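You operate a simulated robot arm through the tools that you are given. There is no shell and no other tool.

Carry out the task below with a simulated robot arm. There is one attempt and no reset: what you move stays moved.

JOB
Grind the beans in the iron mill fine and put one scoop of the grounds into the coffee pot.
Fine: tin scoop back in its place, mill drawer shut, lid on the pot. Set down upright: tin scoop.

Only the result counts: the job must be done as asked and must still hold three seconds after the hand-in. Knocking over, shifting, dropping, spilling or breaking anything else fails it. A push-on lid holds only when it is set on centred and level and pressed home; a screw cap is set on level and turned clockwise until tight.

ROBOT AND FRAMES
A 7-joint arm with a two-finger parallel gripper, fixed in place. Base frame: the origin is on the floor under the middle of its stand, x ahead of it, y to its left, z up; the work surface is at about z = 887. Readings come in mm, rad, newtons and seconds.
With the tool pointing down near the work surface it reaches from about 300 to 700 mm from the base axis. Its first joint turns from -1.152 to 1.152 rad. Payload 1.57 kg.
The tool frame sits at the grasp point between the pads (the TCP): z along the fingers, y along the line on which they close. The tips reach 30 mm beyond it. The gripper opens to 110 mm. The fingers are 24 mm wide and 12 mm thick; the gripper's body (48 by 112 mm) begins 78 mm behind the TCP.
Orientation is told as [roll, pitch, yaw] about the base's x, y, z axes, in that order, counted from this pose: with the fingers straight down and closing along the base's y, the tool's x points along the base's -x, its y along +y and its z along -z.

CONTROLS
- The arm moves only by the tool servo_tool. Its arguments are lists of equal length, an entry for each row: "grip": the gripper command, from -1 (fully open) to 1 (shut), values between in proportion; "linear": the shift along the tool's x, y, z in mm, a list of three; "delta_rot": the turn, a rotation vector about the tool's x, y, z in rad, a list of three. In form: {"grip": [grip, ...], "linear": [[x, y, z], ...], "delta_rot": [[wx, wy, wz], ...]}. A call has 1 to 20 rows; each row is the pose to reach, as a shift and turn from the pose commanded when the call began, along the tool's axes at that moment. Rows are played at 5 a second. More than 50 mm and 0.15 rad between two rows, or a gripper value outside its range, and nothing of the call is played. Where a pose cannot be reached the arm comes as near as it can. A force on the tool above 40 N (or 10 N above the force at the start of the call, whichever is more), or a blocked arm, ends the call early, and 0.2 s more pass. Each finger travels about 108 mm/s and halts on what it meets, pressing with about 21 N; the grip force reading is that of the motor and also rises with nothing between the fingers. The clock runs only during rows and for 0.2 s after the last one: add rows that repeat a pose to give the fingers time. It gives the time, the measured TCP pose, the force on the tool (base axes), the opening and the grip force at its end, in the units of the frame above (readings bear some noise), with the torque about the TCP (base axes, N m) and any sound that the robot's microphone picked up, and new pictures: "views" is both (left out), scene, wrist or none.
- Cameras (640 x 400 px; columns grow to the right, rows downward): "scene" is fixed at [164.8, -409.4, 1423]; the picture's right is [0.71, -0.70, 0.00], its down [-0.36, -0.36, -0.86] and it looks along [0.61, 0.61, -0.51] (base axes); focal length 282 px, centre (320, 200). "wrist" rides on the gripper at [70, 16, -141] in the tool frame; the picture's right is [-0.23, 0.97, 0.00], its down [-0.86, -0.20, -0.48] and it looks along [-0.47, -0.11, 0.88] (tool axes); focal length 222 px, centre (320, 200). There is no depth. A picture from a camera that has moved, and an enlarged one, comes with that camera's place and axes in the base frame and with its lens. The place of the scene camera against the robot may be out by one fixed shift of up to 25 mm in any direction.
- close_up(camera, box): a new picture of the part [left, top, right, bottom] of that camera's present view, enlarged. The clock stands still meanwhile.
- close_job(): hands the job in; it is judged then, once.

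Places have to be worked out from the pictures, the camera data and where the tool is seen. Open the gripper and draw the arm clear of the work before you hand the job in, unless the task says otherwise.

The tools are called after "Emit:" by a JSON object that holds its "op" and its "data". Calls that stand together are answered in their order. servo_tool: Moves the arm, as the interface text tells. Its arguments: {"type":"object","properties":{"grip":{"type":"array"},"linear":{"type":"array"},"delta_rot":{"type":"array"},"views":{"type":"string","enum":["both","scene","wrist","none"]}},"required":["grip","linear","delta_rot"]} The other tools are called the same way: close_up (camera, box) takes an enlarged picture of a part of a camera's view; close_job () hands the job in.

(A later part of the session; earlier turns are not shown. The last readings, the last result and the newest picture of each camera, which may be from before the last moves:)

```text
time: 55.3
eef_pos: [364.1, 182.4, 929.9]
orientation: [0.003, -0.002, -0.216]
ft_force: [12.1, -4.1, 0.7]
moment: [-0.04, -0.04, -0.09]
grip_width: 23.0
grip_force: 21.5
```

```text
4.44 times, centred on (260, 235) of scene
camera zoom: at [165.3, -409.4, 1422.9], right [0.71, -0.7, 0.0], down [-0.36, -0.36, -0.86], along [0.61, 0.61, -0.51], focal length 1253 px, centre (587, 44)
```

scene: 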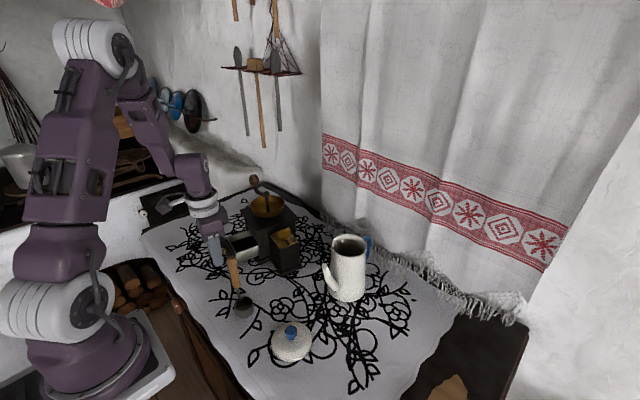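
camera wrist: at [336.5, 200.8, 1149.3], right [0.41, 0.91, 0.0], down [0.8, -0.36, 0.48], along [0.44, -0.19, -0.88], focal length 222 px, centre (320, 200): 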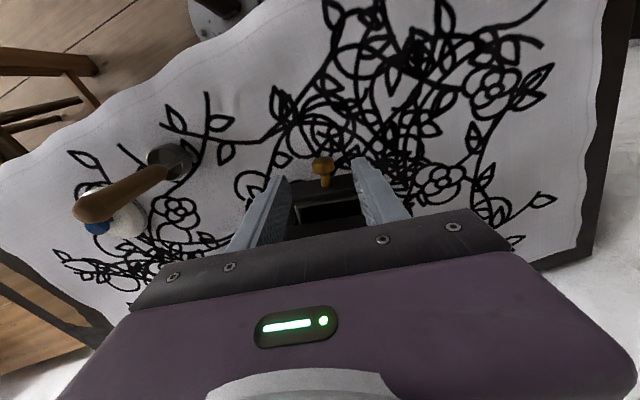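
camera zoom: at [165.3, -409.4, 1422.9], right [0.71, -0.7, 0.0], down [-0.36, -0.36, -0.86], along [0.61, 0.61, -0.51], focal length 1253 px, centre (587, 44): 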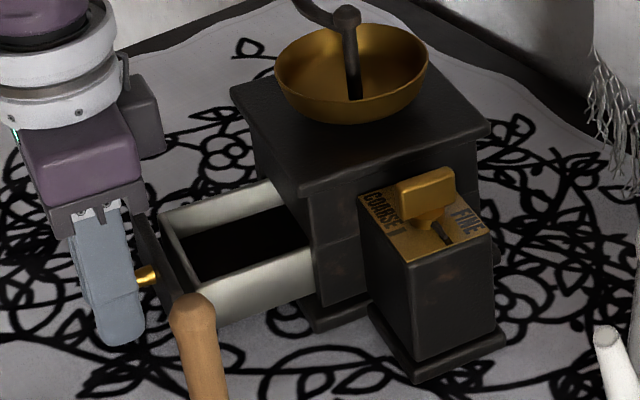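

It has reached the drawer's stop. I'll release the knob, rise, and look into the drawer.

Emit:
{"op": "servo_tool", "data": {"grip": [0.4, 0.05, 0.05, 0.05, 0.05, 0.05, 0.05, 0.05], "linear": [[-1, 0, 0], [-1, 0, 0], [-1, 0, -40], [-1, 0, -80], [-1, 0, -120], [-10, 0, -160], [-10, 0, -190], [-10, 0, -190]], "delta_rot": [[0, 0, 0], [0, 0, 0], [0, 0, 0], [0, 0, 0], [0, 0, 0], [0, 0, 0], [0, 0, 0], [0, 0, 0]], "views": "both"}}

Emit:
{"op": "close_up", "data": {"camera": "wrist", "box": [240, 90, 420, 220]}}

Emit:
{"op": "close_up", "data": {"camera": "scene", "box": [215, 200, 305, 280]}}

```text
time: 57.1
eef_pos: [373.8, 180.9, 1121.0]
orientation: [0.003, 0.001, -0.217]
ft_force: [-0.1, -0.1, -0.5]
moment: [-0.01, -0.01, 0.0]
grip_width: 52.0
grip_force: 0.0
camera wrist: at [306.3, 211.1, 1262.8], right [0.43, 0.9, 0.0], down [0.79, -0.38, 0.48], along [0.43, -0.2, -0.88], focal length 222 px, centre (320, 200)
```

scene: 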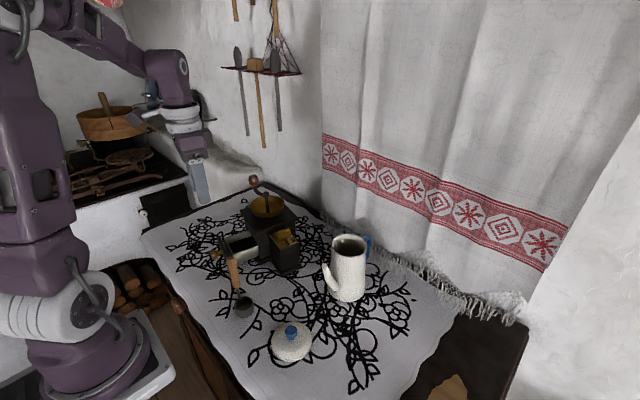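
wrist: 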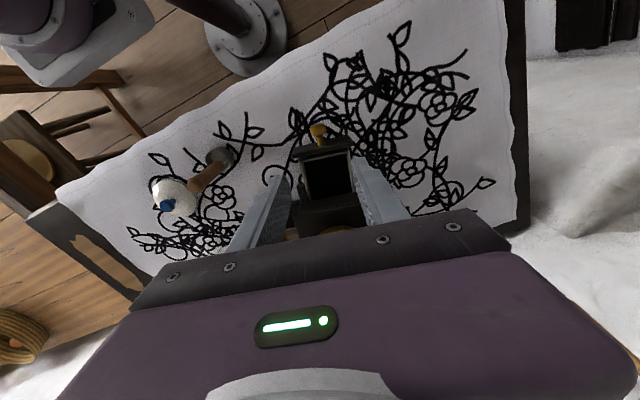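

```text
3.08 times, centred on (330, 155) of wrist
camera zoom: at [306.3, 211.1, 1262.8], right [0.43, 0.9, 0.0], down [0.79, -0.38, 0.48], along [0.43, -0.2, -0.88], focal length 684 px, centre (289, 338)
```

zoom: 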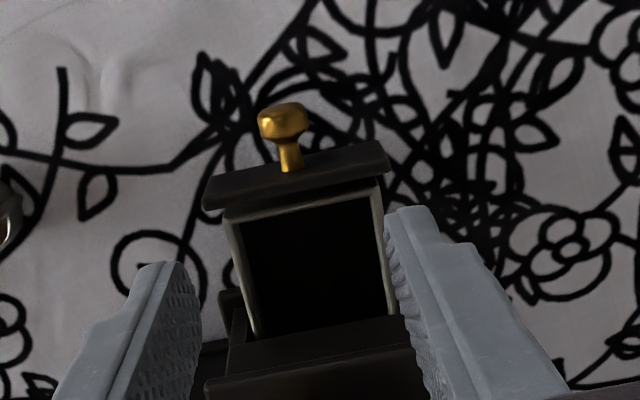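

```text
5.00 times, centred on (260, 240) of scene
camera zoom: at [164.8, -409.4, 1423.0], right [0.71, -0.7, 0.0], down [-0.36, -0.36, -0.86], along [0.61, 0.61, -0.51], focal length 1410 px, centre (620, 0)
```

zoom: 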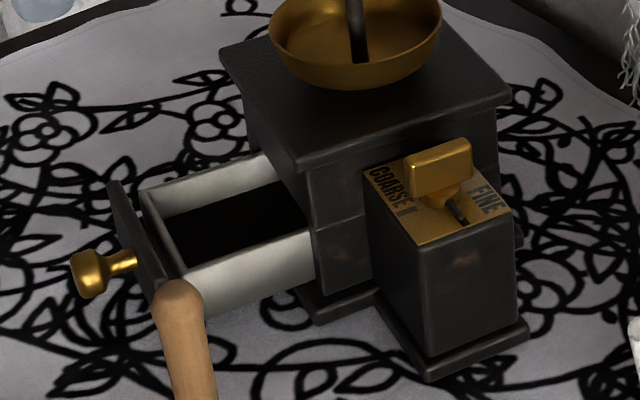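

The drawer is open with dark grounds inside, and its axis is about 13° off. Next is the scoop: I'll move above its handle at about (344,28) with yaw 0.

Emit:
{"op": "servo_tool", "data": {"grip": [0.0, 0.0, 0.0, 0.0, 0.0], "linear": [[-1, -39, 0], [-2, -78, 0], [-3, -117, 0], [-3.8, -155.8, 0], [-3.8, -155.8, 0]], "delta_rot": [[0, 0, -0.11], [0, 0, -0.217], [0, 0, -0.217], [0, 0, -0.217], [0, 0, -0.217]], "views": "both"}}

Emit:
{"op": "close_up", "data": {"camera": "wrist", "box": [240, 60, 420, 220]}}

Emit:
{"op": "close_up", "data": {"camera": "scene", "box": [200, 190, 290, 330]}}

```text
time: 58.3
eef_pos: [340.9, 25.6, 1118.0]
orientation: [0.003, -0.002, 0.003]
ft_force: [0.3, -0.3, 0.7]
moment: [0.03, -0.02, 0.01]
grip_width: 54.8
grip_force: 0.0
camera wrist: at [270.1, 40.7, 1260.9], right [0.23, 0.97, 0.0], down [0.85, -0.2, 0.48], along [0.47, -0.11, -0.88], focal length 222 px, centre (320, 200)
```

scene: 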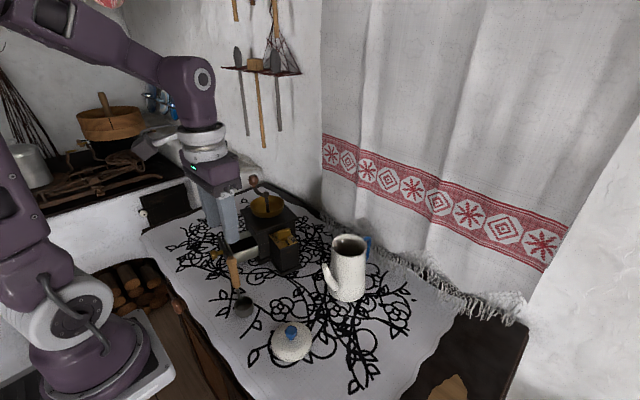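
wrist: 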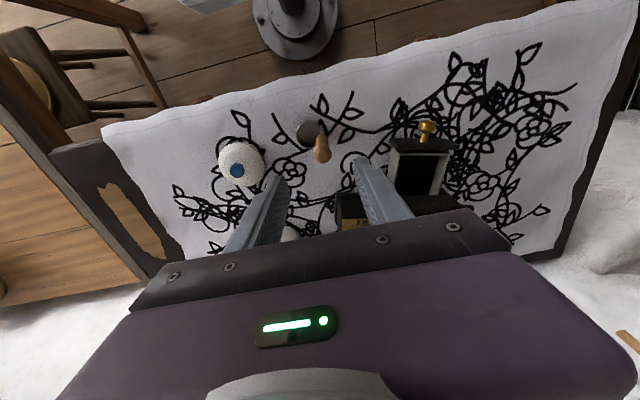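

```text
2.50 times, centred on (330, 140) of wrist
camera zoom: at [270.1, 40.7, 1260.9], right [0.23, 0.97, 0.0], down [0.85, -0.2, 0.48], along [0.47, -0.11, -0.88], focal length 555 px, centre (295, 350)
```

zoom: 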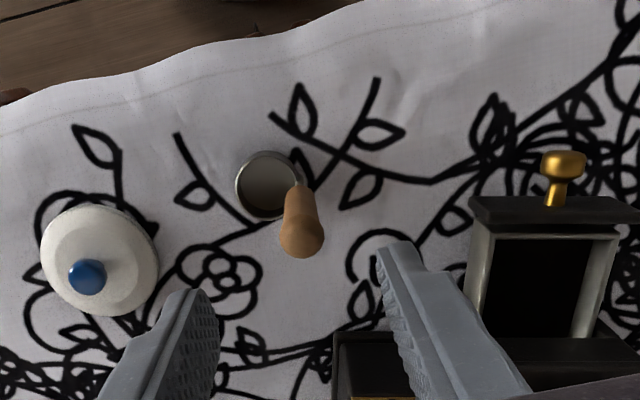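

```text
2.86 times, centred on (245, 260) of scene
camera zoom: at [164.8, -409.4, 1423.0], right [0.71, -0.7, 0.0], down [-0.36, -0.36, -0.86], along [0.61, 0.61, -0.51], focal length 806 px, centre (534, 29)
```

zoom: 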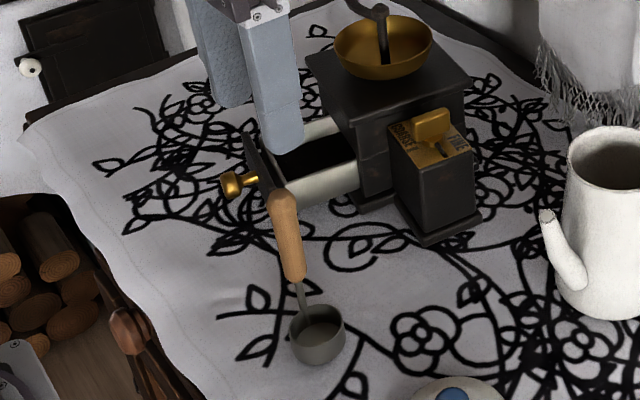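

The handle's axis is at about (345,26.5). I'll descend around it to TCP z≈1007 with the fingers narrowed, then verify centring before closing.

Emit:
{"op": "servo_tool", "data": {"grip": [0.1, 0.25, 0.35, 0.4, 0.4], "linear": [[-4.1, 0.9, 37], [-4.1, 0.9, 74], [-4.1, 0.9, 100], [-4.1, 0.9, 111], [-4.1, 0.9, 111]], "delta_rot": [[0, 0, 0], [0, 0, 0], [0, 0, 0], [0, 0, 0], [0, 0, 0]], "views": "both"}}

Emit:
{"op": "close_up", "data": {"camera": "wrist", "box": [260, 100, 400, 220]}}

Emit:
{"op": "close_up", "data": {"camera": "scene", "box": [205, 220, 275, 330]}}

```text
time: 59.5
eef_pos: [346.7, 27.3, 1008.7]
orientation: [0.003, -0.002, 0.0]
ft_force: [0.8, 0.8, -0.7]
moment: [0.02, -0.01, 0.01]
grip_width: 33.0
grip_force: 0.0
camera wrist: at [274.8, 43.0, 1150.7], right [0.23, 0.97, 0.0], down [0.85, -0.2, 0.48], along [0.47, -0.11, -0.88], focal length 222 px, centre (320, 200)
```

scene: 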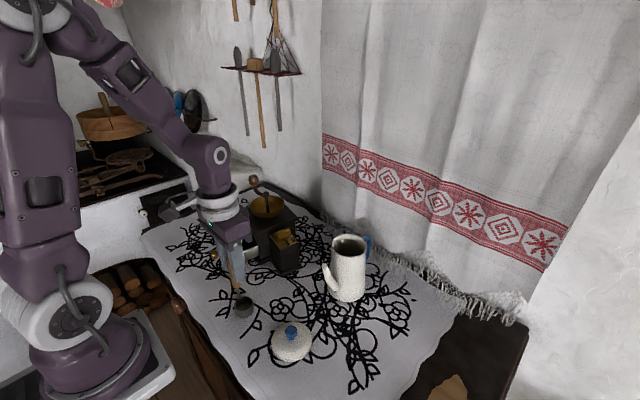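
wrist: 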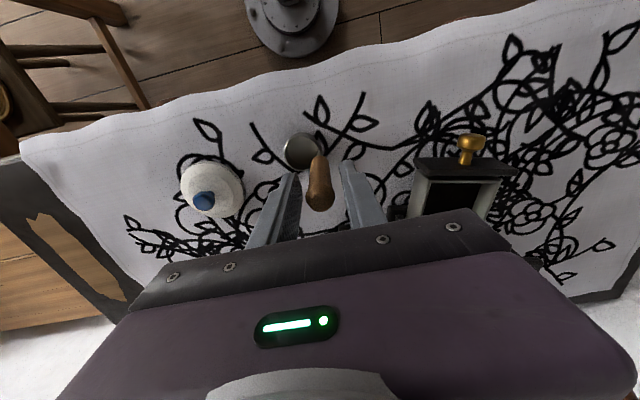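

```text
3.33 times, centred on (330, 160) of wrist
camera zoom: at [274.8, 43.0, 1150.7], right [0.23, 0.97, 0.0], down [0.85, -0.2, 0.48], along [0.47, -0.11, -0.88], focal length 740 px, centre (287, 333)
```

zoom: 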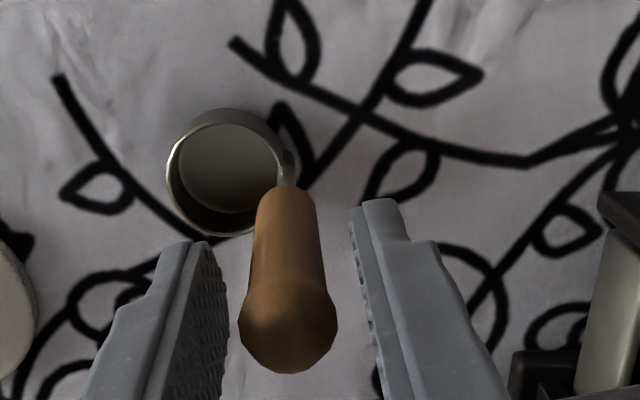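

```text
3.64 times, centred on (240, 275) of scene
camera zoom: at [164.8, -409.4, 1423.0], right [0.71, -0.7, 0.0], down [-0.36, -0.36, -0.86], along [0.61, 0.61, -0.51], focal length 1025 px, centre (611, -73)
```

zoom: 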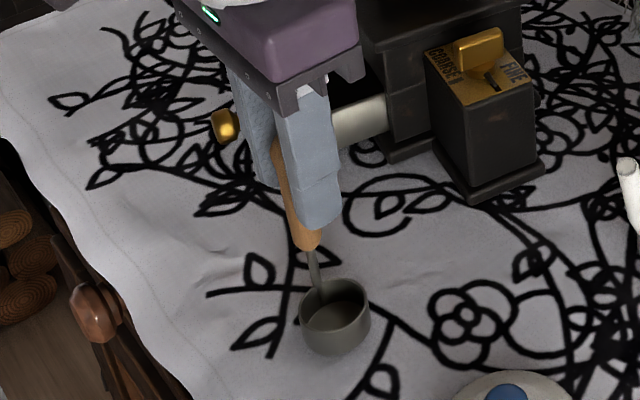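

The handle is nearly centred. I'll shift +1 mm in y and close gently.

Emit:
{"op": "servo_tool", "data": {"grip": [0.4, 0.55, 0.62, 0.68, 0.75, 1.0, 1.0, 1.0], "linear": [[0.5, 1, 0], [0.5, 1, 0], [0.5, 1, 0], [0.5, 1, 0], [0.5, 1, 0], [0.5, 1, 0], [0.5, 1, 0], [0.5, 1, 0]], "delta_rot": [[0, 0, 0], [0, 0, 0], [0, 0, 0], [0, 0, 0], [0, 0, 0], [0, 0, 0], [0, 0, 0], [0, 0, 0]], "views": "both"}}

Emit:
{"op": "close_up", "data": {"camera": "wrist", "box": [260, 100, 400, 220]}}

Emit:
{"op": "close_up", "data": {"camera": "scene", "box": [205, 220, 275, 330]}}

```text
time: 61.3
eef_pos: [345.7, 28.3, 1009.6]
orientation: [0.005, -0.002, 0.001]
ft_force: [-0.1, -2.6, 4.1]
moment: [-0.47, -0.03, 0.06]
grip_width: 17.1
grip_force: 21.0
camera wrist: at [274.4, 43.8, 1151.0], right [0.23, 0.97, 0.0], down [0.85, -0.2, 0.48], along [0.47, -0.11, -0.88], focal length 222 px, centre (320, 200)
```

scene: 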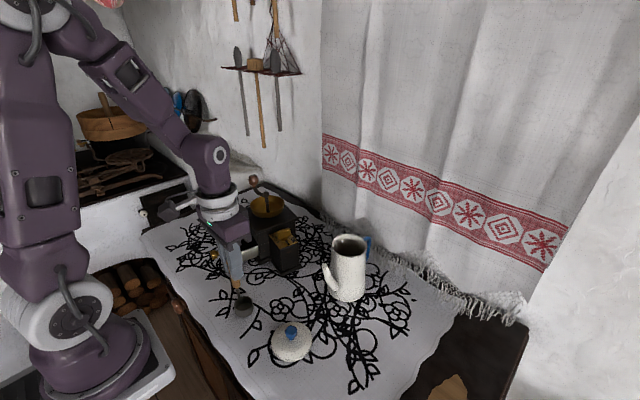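
wrist: 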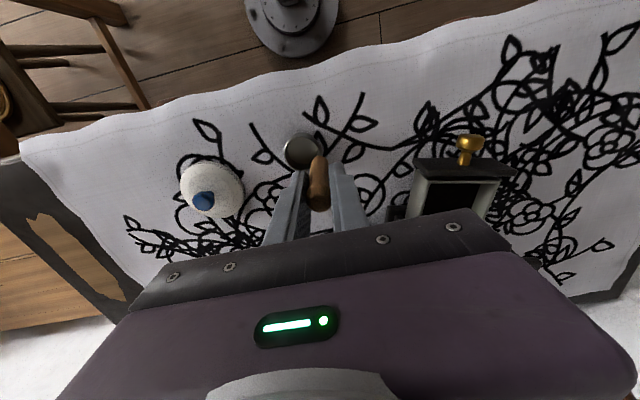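

```text
3.33 times, centred on (330, 160) of wrist
camera zoom: at [274.4, 43.8, 1151.0], right [0.23, 0.97, 0.0], down [0.85, -0.2, 0.48], along [0.47, -0.11, -0.88], focal length 740 px, centre (287, 333)
```

zoom: 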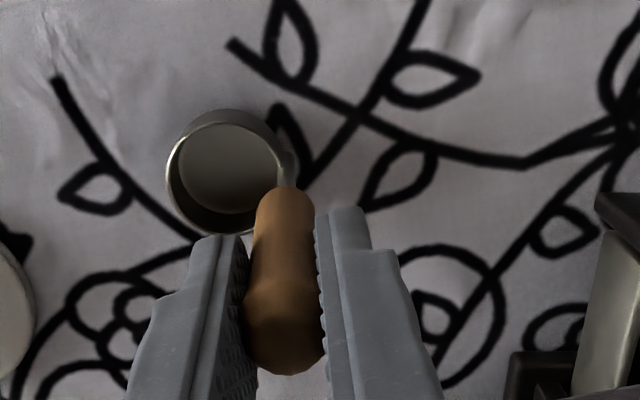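

```text
3.64 times, centred on (240, 275) of scene
camera zoom: at [164.8, -409.4, 1423.0], right [0.71, -0.7, 0.0], down [-0.36, -0.36, -0.86], along [0.61, 0.61, -0.51], focal length 1025 px, centre (611, -73)
```

zoom: 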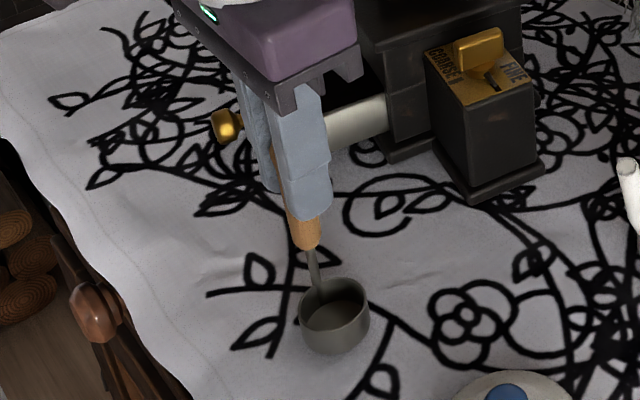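

The handle is gripped (17 mm). I'll lift straight up and check how the scoop hangs.

Emit:
{"op": "servo_tool", "data": {"grip": [1, 1, 1, 1, 1], "linear": [[0, 0, -15], [0, 0, -50], [0, 0, -90], [0, 0, -130], [0, 0, -130]], "delta_rot": [[0, 0, 0], [0, 0, 0], [0, 0, 0], [0, 0, 0], [0, 0, 0]], "views": "both"}}

Emit:
{"op": "close_up", "data": {"camera": "scene", "box": [190, 180, 290, 300]}}

Emit:
{"op": "close_up", "data": {"camera": "wrist", "box": [260, 100, 400, 220]}}

```text
time: 62.5
eef_pos: [349.6, 28.0, 1137.7]
orientation: [0.003, -0.003, 0.001]
ft_force: [0.3, 0.3, -1.0]
moment: [0.11, -0.02, -0.01]
grip_width: 16.9
grip_force: 21.0
camera wrist: at [278.2, 43.7, 1280.6], right [0.23, 0.97, 0.0], down [0.85, -0.2, 0.48], along [0.47, -0.11, -0.88], focal length 222 px, centre (320, 200)
```

scene: 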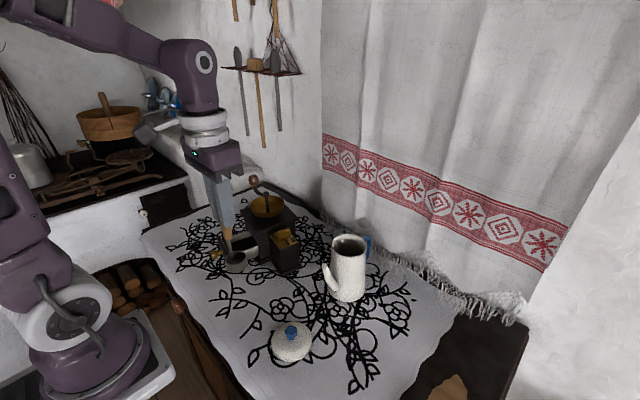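
wrist: 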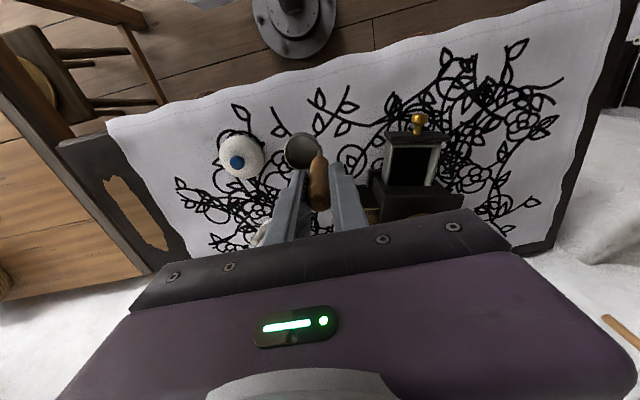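

```text
3.33 times, centred on (240, 240) of scene
camera zoom: at [164.8, -409.4, 1423.0], right [0.71, -0.7, 0.0], down [-0.36, -0.36, -0.86], along [0.61, 0.61, -0.51], focal length 940 px, centre (587, 67)
```

zoom: 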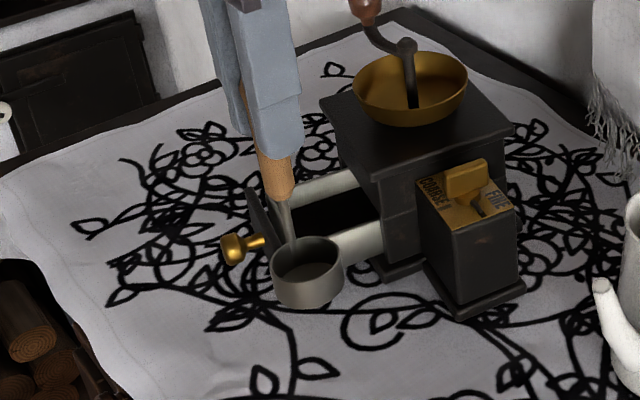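

```text
3.33 times, centred on (330, 160) of wrist
camera zoom: at [278.2, 43.7, 1280.6], right [0.23, 0.97, 0.0], down [0.85, -0.2, 0.48], along [0.47, -0.11, -0.88], focal length 740 px, centre (287, 333)
```

zoom: 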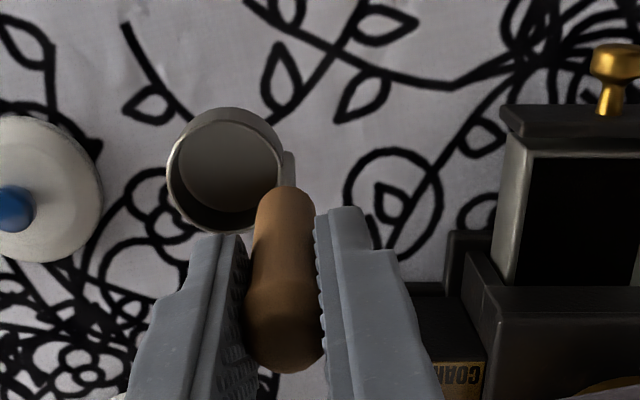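

The scoop is held firmly, with the cup about (-5,-20) mm from the handle axis. Before scooping I'll test, in free space with the empty scoop, whether the arm can roll far enough for a sideways pour.

Emit:
{"op": "servo_tool", "data": {"grip": [1, 1, 1, 1, 1, 1, 1, 1, 1, 1, 1, 1], "linear": [[-30, -12, -20], [-70, -24, -40], [-110, -36, -62], [-140, -48, -72], [-140, -48, -72], [-140, -48, -72], [-140, -48, -72], [-140, -48, -72], [-140, -48, -72], [-140, -48, -72], [-140, -48, -72], [-140, -48, -72]], "delta_rot": [[0, 0, 0], [0, 0, 0], [0, 0, 0], [0.14, 0, 0], [0.28, 0, 0], [0.42, 0, 0], [0.56, 0, 0], [0.7, 0, 0], [0.84, 0, 0], [0.98, 0, 0], [1.12, 0, 0], [1.12, 0, 0]], "views": "scene"}}

```text
time: 65.1
eef_pos: [484.7, -19.9, 1210.3]
orientation: [-1.119, -0.001, 0.001]
ft_force: [0.1, -0.3, -1.6]
moment: [0.06, -0.01, -0.01]
grip_width: 16.9
grip_force: 20.9
```

scene: 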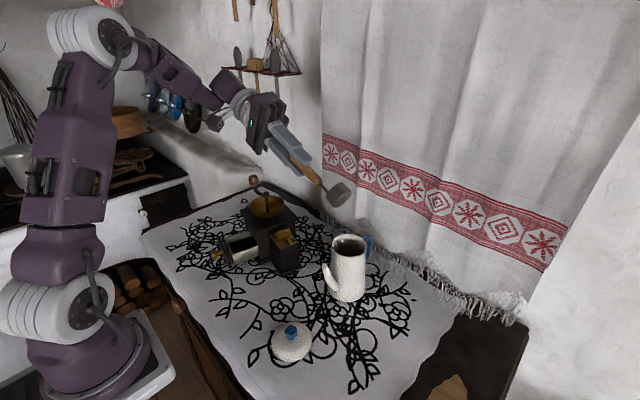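

Rolling to -1.12 rad works. I'll see whether the roll can go further, to about -2.1 rad.

Emit:
{"op": "servo_tool", "data": {"grip": [1, 1, 1, 1, 1, 1, 1, 1], "linear": [[0, 0, 0], [0, 0, 0], [0, 0, 0], [0, 0, 0], [0, 0, 0], [0, 0, 0], [0, 0, 0], [0, 0, 0]], "delta_rot": [[0.14, 0, 0], [0.28, 0, 0], [0.42, 0, 0], [0.56, 0, 0], [0.7, 0, 0], [0.84, 0, 0], [0.98, 0, 0], [0.98, 0, 0]], "views": "scene"}}

Emit:
{"op": "close_up", "data": {"camera": "scene", "box": [220, 80, 380, 220]}}

```text
time: 66.9
eef_pos: [485.3, -19.7, 1209.2]
orientation: [-2.101, 0.003, -0.001]
ft_force: [-0.1, -0.7, -1.9]
moment: [0.05, -0.02, 0.03]
grip_width: 17.0
grip_force: 21.1
```

scene: 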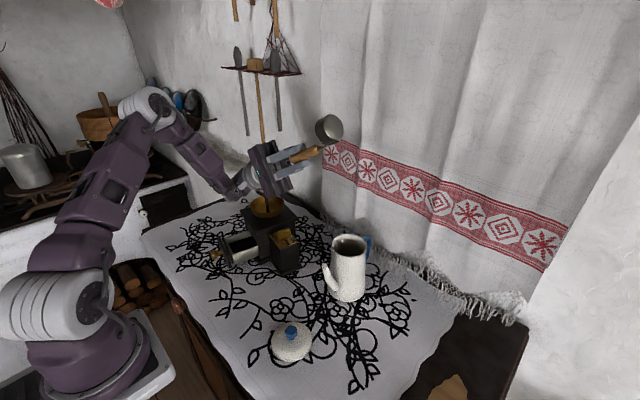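

```text
2.86 times, centred on (300, 150) of scene
camera zoom: at [164.8, -409.4, 1423.0], right [0.71, -0.7, 0.0], down [-0.36, -0.36, -0.86], along [0.61, 0.61, -0.51], focal length 806 px, centre (377, 343)
```

zoom: 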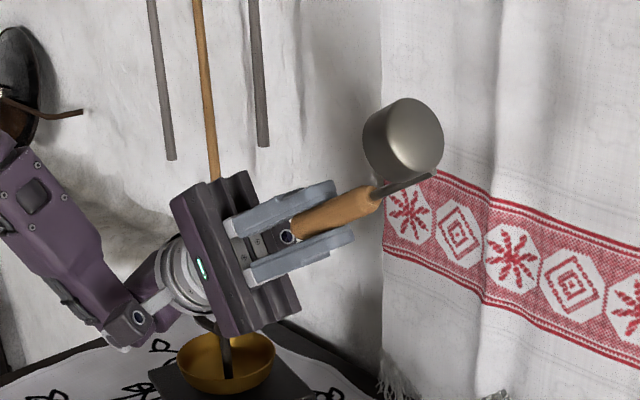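

A sideways pour toward +y is kinematically possible, but the wrist would end up over the mill. The mirror pose, with the gripper on the (-x,-y) side and the stem on top, should be clear. I'll return upright while moving toward -y.

Emit:
{"op": "servo_tool", "data": {"grip": [1, 1, 1, 1, 1, 1, 1, 1, 1, 1, 1, 1, 1, 1, 1, 1], "linear": [[2.3, 2.7, 4.6], [4.7, 5.4, 9.2], [7, 8.1, 13.8], [9.3, 10.8, 18.4], [11.7, 13.5, 23], [14, 16.2, 27.6], [16.3, 18.9, 32.2], [18.7, 21.5, 36.8], [21, 24.2, 41.4], [23.3, 26.9, 46], [25.7, 29.6, 50.6], [28, 32.3, 55.2], [30.3, 35, 59.8], [32.7, 37.7, 64.4], [35, 40.4, 69], [35, 40.4, 69]], "delta_rot": [[-0.14, 0, 0], [-0.28, 0, 0], [-0.42, 0, 0], [-0.56, 0, 0], [-0.7, 0, 0], [-0.84, 0, 0], [-0.98, 0, 0], [-1.12, 0, 0], [-1.26, 0, 0], [-1.4, 0, 0], [-1.54, 0, 0], [-1.68, 0, 0], [-1.82, 0, 0], [-1.96, 0, 0], [-2.1, 0, 0], [-2.1, 0, 0]], "views": "none"}}

```text
time: 70.3
eef_pos: [451.6, -100.3, 1209.3]
orientation: [0.003, 0.0, 0.002]
ft_force: [-0.2, 0.7, -0.9]
moment: [0.05, 0.01, -0.02]
grip_width: 16.7
grip_force: 21.4
```

Upright again. I'll test the mirrored pour pose near (493,-192), high above the table.

Emit:
{"op": "servo_tool", "data": {"grip": [1, 1, 1, 1, 1, 1, 1, 1, 1, 1, 1, 1, 1, 1, 1, 1, 1], "linear": [[-14, -31, 20], [-28, -62, 40], [-41, -92, 59], [-41, -92, 59], [-41, -92, 59], [-41, -92, 59], [-41, -92, 59], [-41, -92, 59], [-41, -92, 59], [-41, -92, 59], [-41, -92, 59], [-41, -92, 59], [-41, -92, 59], [-41, -92, 59], [-41, -92, 59], [-41, -92, 59], [-41, -92, 59]], "delta_rot": [[0, 0, 0], [0, 0, 0], [-0.112, -0.084, 0], [-0.224, -0.168, 0], [-0.336, -0.252, 0], [-0.448, -0.336, 0], [-0.56, -0.42, 0], [-0.672, -0.504, 0], [-0.784, -0.588, 0], [-0.896, -0.672, 0], [-1.008, -0.756, 0], [-1.12, -0.84, 0], [-1.232, -0.924, 0], [-1.344, -1.008, 0], [-1.456, -1.092, 0], [-1.568, -1.176, 0], [-1.568, -1.176, 0]], "views": "scene"}}

Emit:
{"op": "close_up", "data": {"camera": "scene", "box": [260, 100, 460, 280]}}

```text
time: 73.9
eef_pos: [491.2, -191.1, 1150.5]
orientation: [2.049, -0.585, -0.922]
ft_force: [-0.5, 0.0, -0.6]
moment: [-0.08, 0.07, -0.03]
grip_width: 17.0
grip_force: 20.8
```

scene: 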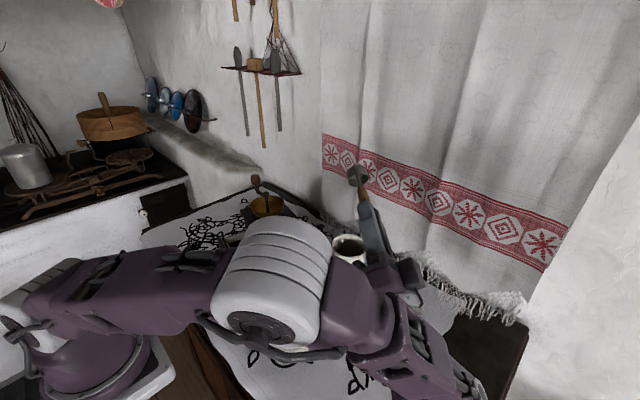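

```text
2.22 times, centred on (360, 190) of scene
camera zoom: at [164.8, -409.4, 1423.0], right [0.71, -0.7, 0.0], down [-0.36, -0.36, -0.86], along [0.61, 0.61, -0.51], focal length 627 px, centre (231, 222)
```

zoom: 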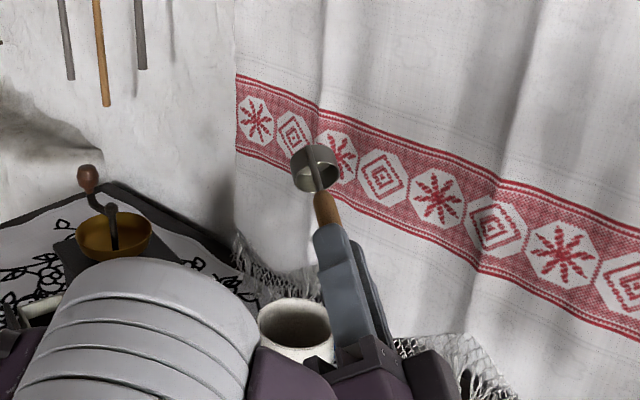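

The mirrored pour pose is reachable at φ≈112°. I'll lower the empty scoop to pouring height over the pot to confirm clearance for the wrist and forearm.

Emit:
{"op": "servo_tool", "data": {"grip": [1, 1, 1, 1, 1, 1], "linear": [[10, -13.3, -6.8], [20, -26.6, -13.7], [30, -40, -20.5], [40, -53.3, -27.4], [52.7, -70.3, -36.1], [52.7, -70.3, -36.1]], "delta_rot": [[0, 0, 0], [0, 0, 0], [0, 0, 0], [0, 0, 0], [0, 0, 0], [0, 0, 0]], "views": "both"}}

Emit:
{"op": "close_up", "data": {"camera": "scene", "box": [280, 150, 420, 300]}}

Emit:
{"op": "close_up", "data": {"camera": "wrist", "box": [160, 0, 480, 220]}}

```text
time: 75.3
eef_pos: [490.8, -190.1, 1055.6]
orientation: [2.049, -0.586, -0.922]
ft_force: [-0.1, -0.4, -1.2]
moment: [-0.08, 0.06, 0.01]
grip_width: 16.8
grip_force: 20.4
camera wrist: at [366.5, -248.2, 975.9], right [-0.53, -0.04, 0.85], down [0.3, -0.94, 0.14], along [0.79, 0.33, 0.51], focal length 222 px, centre (320, 200)
```

scene: 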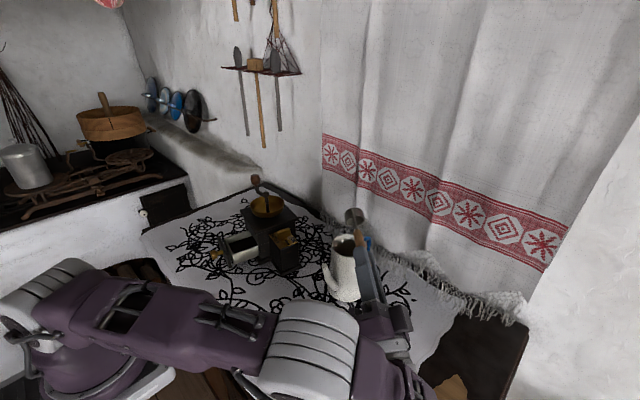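
wrist: 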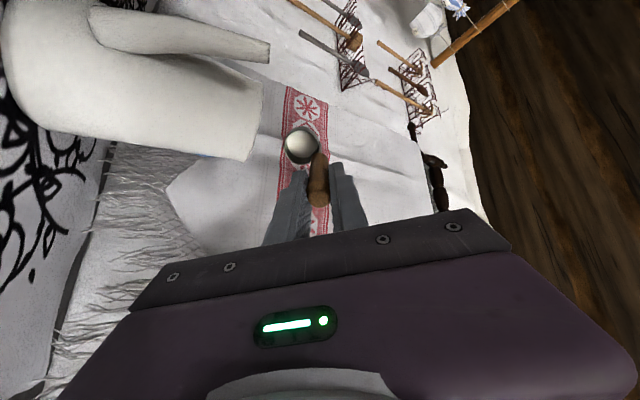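

```text
2.67 times, centred on (350, 225) of scene
camera zoom: at [164.8, -409.4, 1423.0], right [0.71, -0.7, 0.0], down [-0.36, -0.36, -0.86], along [0.61, 0.61, -0.51], focal length 752 px, centre (240, 133)
```

zoom: 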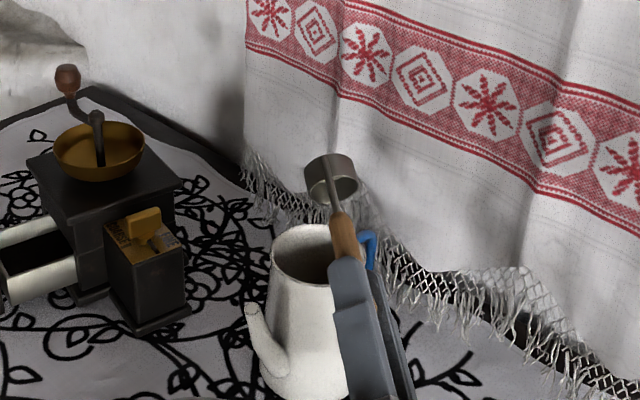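

```text
1.82 times, centred on (320, 110) of wrist
camera zoom: at [366.5, -248.2, 975.9], right [-0.53, -0.04, 0.85], down [0.3, -0.94, 0.14], along [0.79, 0.33, 0.51], focal length 404 px, centre (320, 364)
```

zoom: 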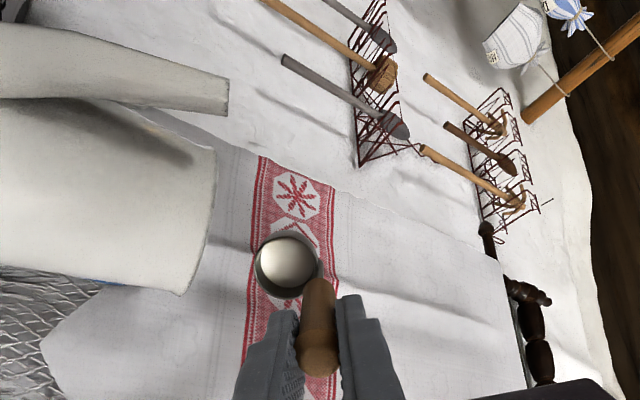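

The pour pose works with no contact. The view confirms the pot centre at about (556,-105.5), with the cup where I predicted. I'll rise and return the scoop upright, then go scoop grounds.

Emit:
{"op": "servo_tool", "data": {"grip": [1, 1, 1, 1, 1, 1, 1, 1, 1, 1, 1, 1, 1, 1, 1, 1, 1, 1], "linear": [[-26, 35, 18], [-52.7, 70.3, 36.1], [-52.7, 70.3, 36.1], [-52.7, 70.3, 36.1], [-52.7, 70.3, 36.1], [-52.7, 70.3, 36.1], [-52.7, 70.3, 36.1], [-52.7, 70.3, 36.1], [-52.7, 70.3, 36.1], [-52.7, 70.3, 36.1], [-52.7, 70.3, 36.1], [-52.7, 70.3, 36.1], [-52.7, 70.3, 36.1], [-52.7, 70.3, 36.1], [-52.7, 70.3, 36.1], [-52.7, 70.3, 36.1], [-52.7, 70.3, 36.1], [-52.7, 70.3, 36.1]], "delta_rot": [[0, 0, 0], [0, 0, 0], [0.112, 0.084, 0], [0.224, 0.168, 0], [0.336, 0.252, 0], [0.448, 0.336, 0], [0.56, 0.42, 0], [0.672, 0.504, 0], [0.784, 0.588, 0], [0.896, 0.672, 0], [1.008, 0.756, 0], [1.12, 0.84, 0], [1.232, 0.924, 0], [1.344, 1.008, 0], [1.456, 1.092, 0], [1.568, 1.176, 0], [1.568, 1.176, 0], [1.568, 1.176, 0]], "views": "none"}}

```text
time: 79.1
eef_pos: [491.5, -190.4, 1151.4]
orientation: [0.003, -0.002, -0.001]
ft_force: [0.2, 0.0, -0.3]
moment: [0.0, 0.01, 0.05]
grip_width: 16.4
grip_force: 21.1
```

Upright again. Now I'll carry the scoop high across to above the drawer, aligning yaw with it (-0.229 rad).

Emit:
{"op": "servo_tool", "data": {"grip": [1, 1, 1, 1, 1, 1, 1, 1, 1, 1, 1], "linear": [[0, 20, -30], [7.2, 60, -30], [14.4, 102, -30], [21.6, 144, -30], [28.8, 186, -30], [36, 228, -30], [43.2, 270, -30], [50.4, 312, -30], [57.6, 350, -10], [64.7, 376.8, 15], [64.7, 376.8, 15]], "delta_rot": [[0, 0, 0], [0, 0, 0.05], [0, 0, 0.1], [0, 0, 0.15], [0, 0, 0.2], [0, 0, 0.229], [0, 0, 0.229], [0, 0, 0.229], [0, 0, 0.229], [0, 0, 0.229], [0, 0, 0.229]], "views": "both"}}

Emit:
{"op": "close_up", "data": {"camera": "wrist", "box": [220, 60, 400, 200]}}

Emit:
{"op": "close_up", "data": {"camera": "scene", "box": [205, 180, 305, 280]}}

```text
time: 81.5
eef_pos: [427.4, 185.7, 1136.2]
orientation: [0.004, 0.0, -0.228]
ft_force: [-0.3, 0.5, -1.6]
moment: [0.01, 0.0, 0.0]
grip_width: 16.7
grip_force: 21.1
camera wrist: at [362.7, 216.2, 1278.6], right [0.44, 0.9, 0.0], down [0.79, -0.39, 0.48], along [0.43, -0.21, -0.88], focal length 222 px, centre (320, 200)
```

scene: 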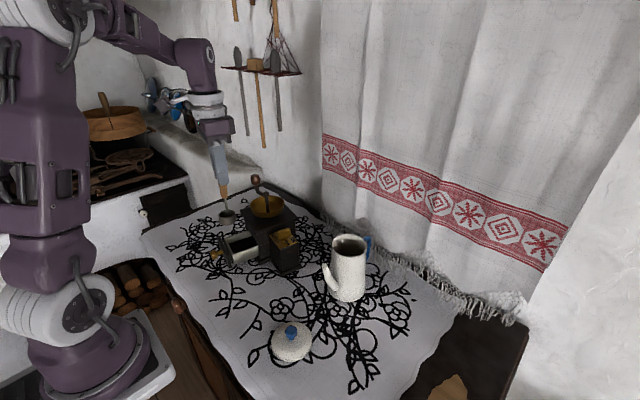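
wrist: 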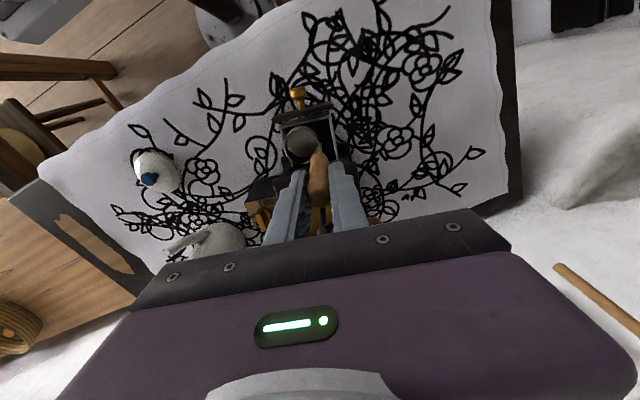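

```text
2.86 times, centred on (310, 130) of wrist
camera zoom: at [362.7, 216.2, 1278.6], right [0.44, 0.9, 0.0], down [0.79, -0.39, 0.48], along [0.43, -0.21, -0.88], focal length 635 px, centre (349, 400)
```

zoom: 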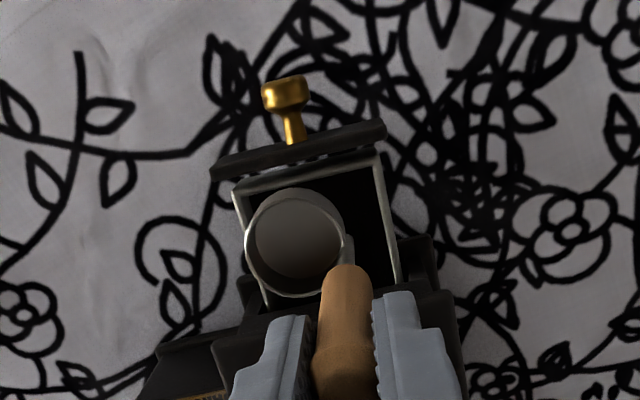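

```text
4.00 times, centred on (255, 230) of scene
camera zoom: at [164.8, -409.3, 1423.0], right [0.71, -0.7, 0.0], down [-0.36, -0.36, -0.86], along [0.61, 0.61, -0.51], focal length 1128 px, centre (580, 80)
```

zoom: 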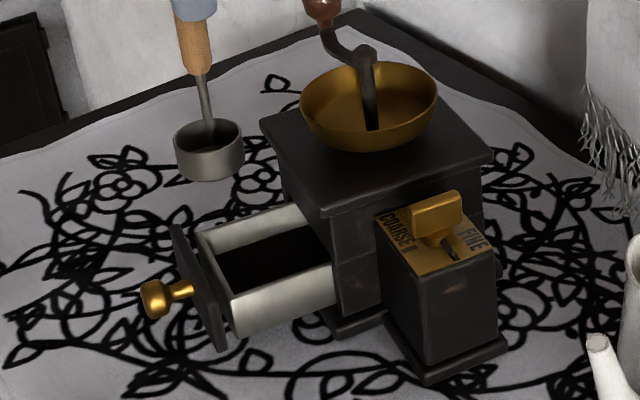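

The cup hangs just over the drawer, aligned with it. I'll zoom in on the grounds to judge depth and the clearance under the mill's top overhang.

Emit:
{"op": "close_up", "data": {"camera": "scene", "box": [220, 222, 270, 268]}}

Emit:
{"op": "close_up", "data": {"camera": "wrist", "box": [265, 80, 360, 165]}}

```text
8.70 times, centred on (245, 245) of scene
camera zoom: at [164.8, -409.3, 1423.0], right [0.71, -0.7, 0.0], down [-0.36, -0.36, -0.86], along [0.61, 0.61, -0.51], focal length 2452 px, centre (972, -191)
```

zoom: 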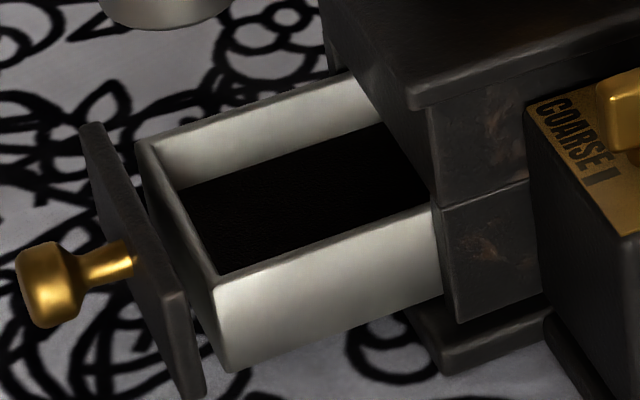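

```text
4.71 times, centred on (312, 122) of wrist
camera zoom: at [362.7, 216.2, 1278.6], right [0.44, 0.9, 0.0], down [0.79, -0.39, 0.48], along [0.43, -0.21, -0.88], focal length 1045 px, centre (355, 565)
```

zoom: 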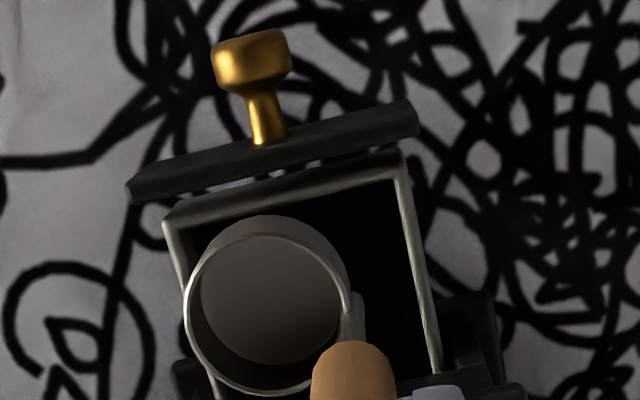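

The drawer box is about 29 mm deep, with grounds to about 10 mm above its floor, and the clear opening is about 60 mm. I'll test the dig posture just above the drawer: cup tilted about 80° with its free lip down, handle leaning toward -y.

Emit:
{"op": "servo_tool", "data": {"grip": [1, 1, 1, 1, 1, 1, 1, 1, 1, 1, 1, 1, 1], "linear": [[-8, 9, 12], [-17, 18, 24], [-17, 2.2, 22.3], [-17, -13.8, 22.9], [-17, -29.4, 25.5], [-17, -44.6, 30.5], [-17, -58.9, 37.4], [-17, -72, 46.3], [-17, -83.9, 57], [-17, -94.1, 69.2], [-17, -102.5, 82.8], [-17, -109, 97.3], [-17, -109, 97.3]], "delta_rot": [[0, 0, 0], [0, 0, 0.004], [-0.14, 0, 0.004], [-0.28, 0, 0.004], [-0.42, 0, 0], [-0.56, 0, 0], [-0.7, 0, 0], [-0.84, 0, 0], [-0.98, 0, 0], [-1.12, 0, 0], [-1.26, 0, 0], [-1.4, 0, 0], [-1.4, 0, 0]], "views": "both"}}

Emit:
{"op": "close_up", "data": {"camera": "scene", "box": [205, 190, 305, 280]}}

Emit:
{"op": "close_up", "data": {"camera": "wrist", "box": [200, 20, 460, 220]}}

```text
time: 84.3
eef_pos: [417.9, 76.9, 1038.3]
orientation: [1.405, -0.001, -0.229]
ft_force: [-0.2, 0.7, -1.5]
moment: [-0.1, -0.01, 0.01]
grip_width: 17.0
grip_force: 20.9
camera wrist: at [318.1, -42.0, 1078.9], right [0.26, 0.11, 0.96], down [0.72, -0.69, -0.12], along [0.65, 0.72, -0.25], focal length 222 px, centre (320, 200)
```

scene: 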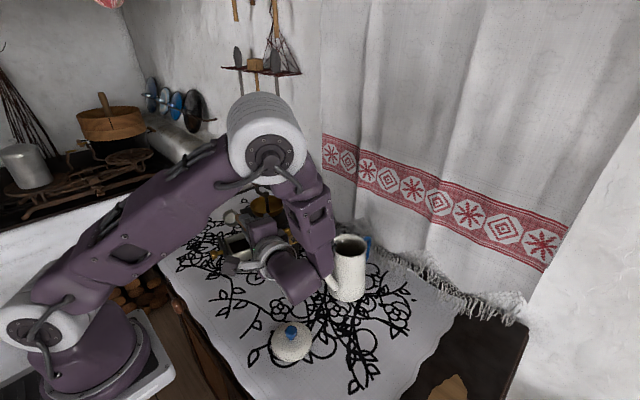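
wrist: 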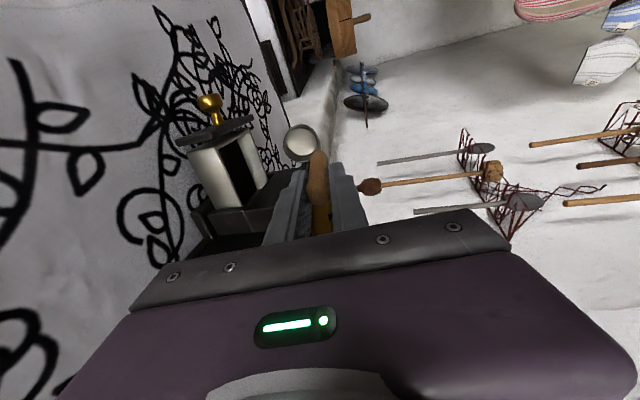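

```text
4.44 times, centred on (255, 235) of scene
camera zoom: at [164.8, -409.4, 1423.0], right [0.71, -0.7, 0.0], down [-0.36, -0.36, -0.86], along [0.61, 0.61, -0.51], focal length 1253 px, centre (609, 44)
```

zoom: 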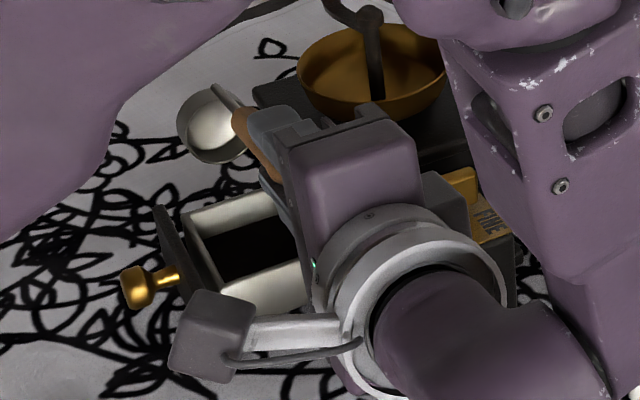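

```text
2.00 times, centred on (330, 120) of wrist
camera zoom: at [318.1, -42.0, 1078.9], right [0.26, 0.11, 0.96], down [0.72, -0.69, -0.12], along [0.65, 0.72, -0.25], focal length 444 px, centre (300, 360)
```

zoom: 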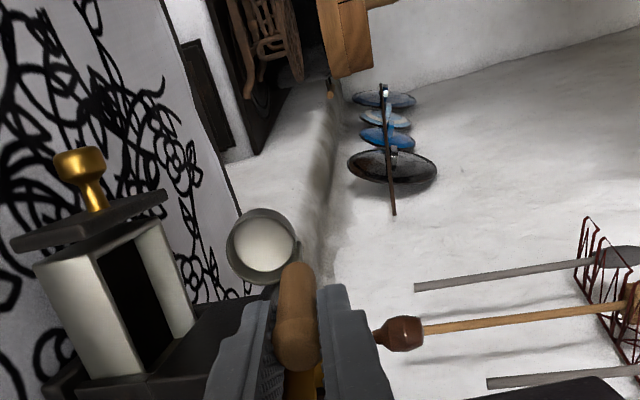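

The tilted dig pose is reachable. The cup sits about 9 mm closer to the drawer front than planned, so I'll shift inward and lower it into the grounds at the +y side of the drawer.

Emit:
{"op": "servo_tool", "data": {"grip": [1, 1, 1, 1, 1, 1, 1], "linear": [[-9, 0, 0], [-9, -20, 3.3], [-9, -39.4, 6.6], [-9, -52, 8.7], [-9, -60, 10], [-9, -65, 10.9], [-9, -65, 10.9]], "delta_rot": [[0, 0, 0], [0, 0, 0], [0, 0, 0], [0, 0, 0], [0, 0, 0], [0, 0, 0], [0, 0, 0]], "views": "both"}}

Emit:
{"op": "close_up", "data": {"camera": "scene", "box": [205, 190, 305, 280]}}

Emit:
{"op": "close_up", "data": {"camera": "wrist", "box": [200, 60, 400, 220]}}

```text
time: 85.9
eef_pos: [427.3, 73.1, 972.3]
orientation: [1.401, 0.0, -0.228]
ft_force: [0.4, 0.7, -0.2]
moment: [-0.07, 0.03, -0.01]
grip_width: 17.1
grip_force: 21.7
camera wrist: at [327.5, -44.8, 1012.2], right [0.26, 0.11, 0.96], down [0.72, -0.69, -0.12], along [0.65, 0.72, -0.25], focal length 222 px, centre (320, 200)
```

scene: 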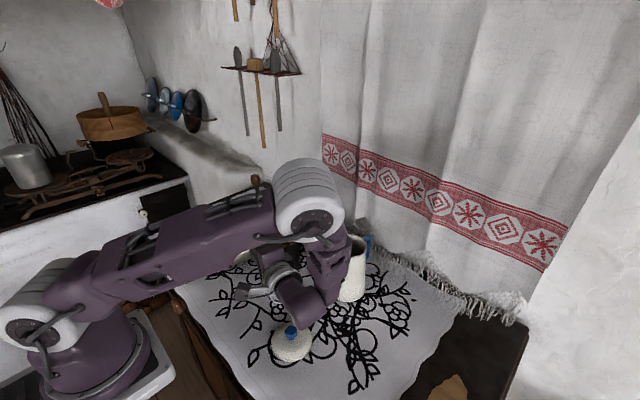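
wrist: 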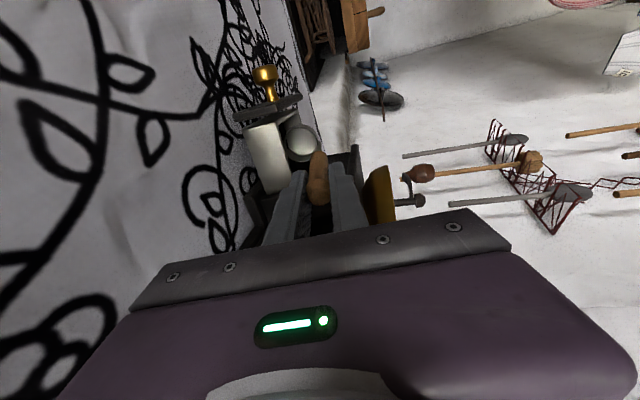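

```text
4.44 times, centred on (255, 235) of scene
camera zoom: at [164.8, -409.4, 1423.0], right [0.71, -0.7, 0.0], down [-0.36, -0.36, -0.86], along [0.61, 0.61, -0.51], focal length 1253 px, centre (609, 44)
```

zoom: 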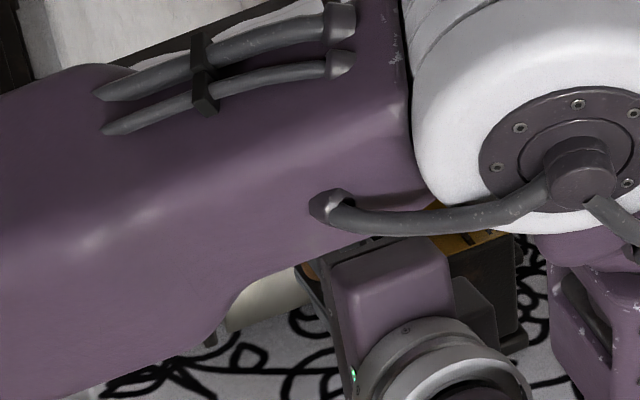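

```text
2.50 times, centred on (300, 140) of wrist
camera zoom: at [327.5, -44.8, 1012.2], right [0.26, 0.11, 0.96], down [0.72, -0.69, -0.12], along [0.65, 0.72, -0.25], focal length 555 px, centre (370, 350)
```

zoom: 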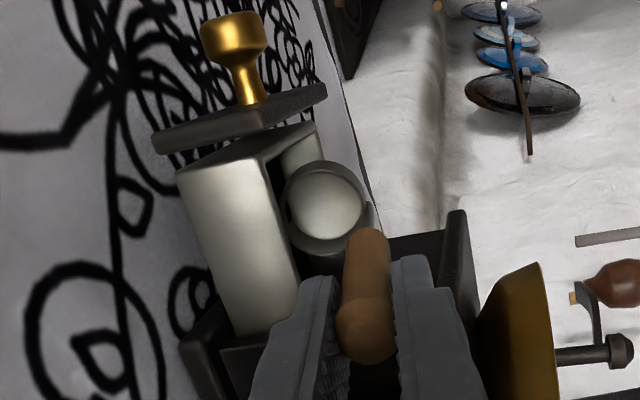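

The cup's lower edge is right at the grounds' surface, well placed inside the drawer. I'll tip a little more, lower it to just above the floor and sweep toward the -y wall.

Emit:
{"op": "servo_tool", "data": {"grip": [1, 1, 1, 1, 1, 1], "linear": [[0, -12.7, -0.5], [0, -17.1, 0.3], [0, -18.1, -5.6], [0, -19.3, -12.5], [0, -20.5, -19.4], [0, -21.5, -25.3]], "delta_rot": [[-0.099, 0, 0], [-0.099, 0, 0], [-0.099, 0, 0], [-0.099, 0, 0], [-0.099, 0, 0], [-0.099, 0, 0]], "views": "wrist"}}

Emit:
{"op": "close_up", "data": {"camera": "wrist", "box": [200, 60, 400, 220]}}

```text
time: 87.3
eef_pos: [421.8, 46.3, 956.2]
orientation: [1.501, -0.001, -0.23]
ft_force: [0.4, 0.4, -0.8]
moment: [-0.07, 0.02, -0.05]
grip_width: 16.8
grip_force: 21.8
camera wrist: at [320.8, -74.6, 982.3], right [0.24, 0.01, 0.97], down [0.72, -0.67, -0.17], along [0.65, 0.74, -0.17], focal length 222 px, centre (320, 200)
```

wrist: 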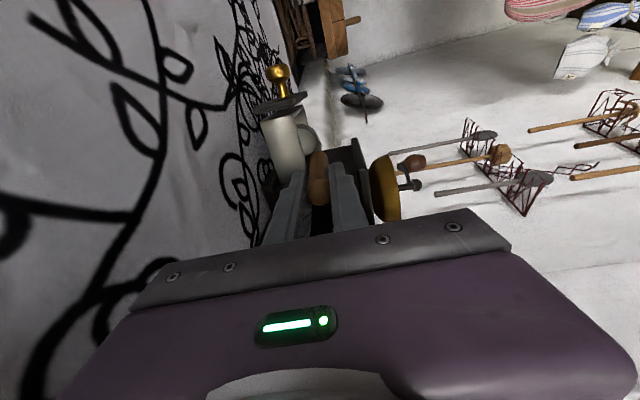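

```text
2.50 times, centred on (300, 140) of wrist
camera zoom: at [320.8, -74.6, 982.3], right [0.24, 0.01, 0.97], down [0.72, -0.67, -0.17], along [0.65, 0.74, -0.17], focal length 555 px, centre (370, 350)
```

zoom: 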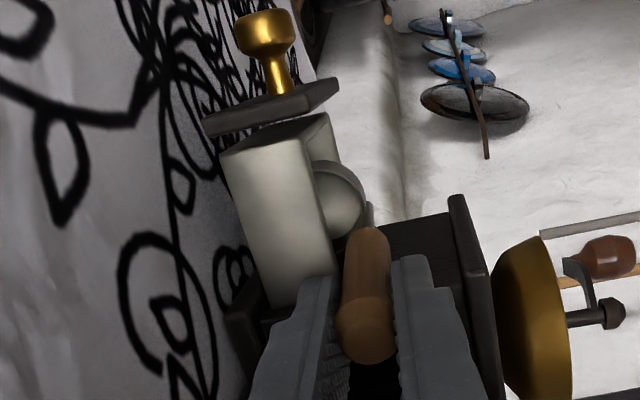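

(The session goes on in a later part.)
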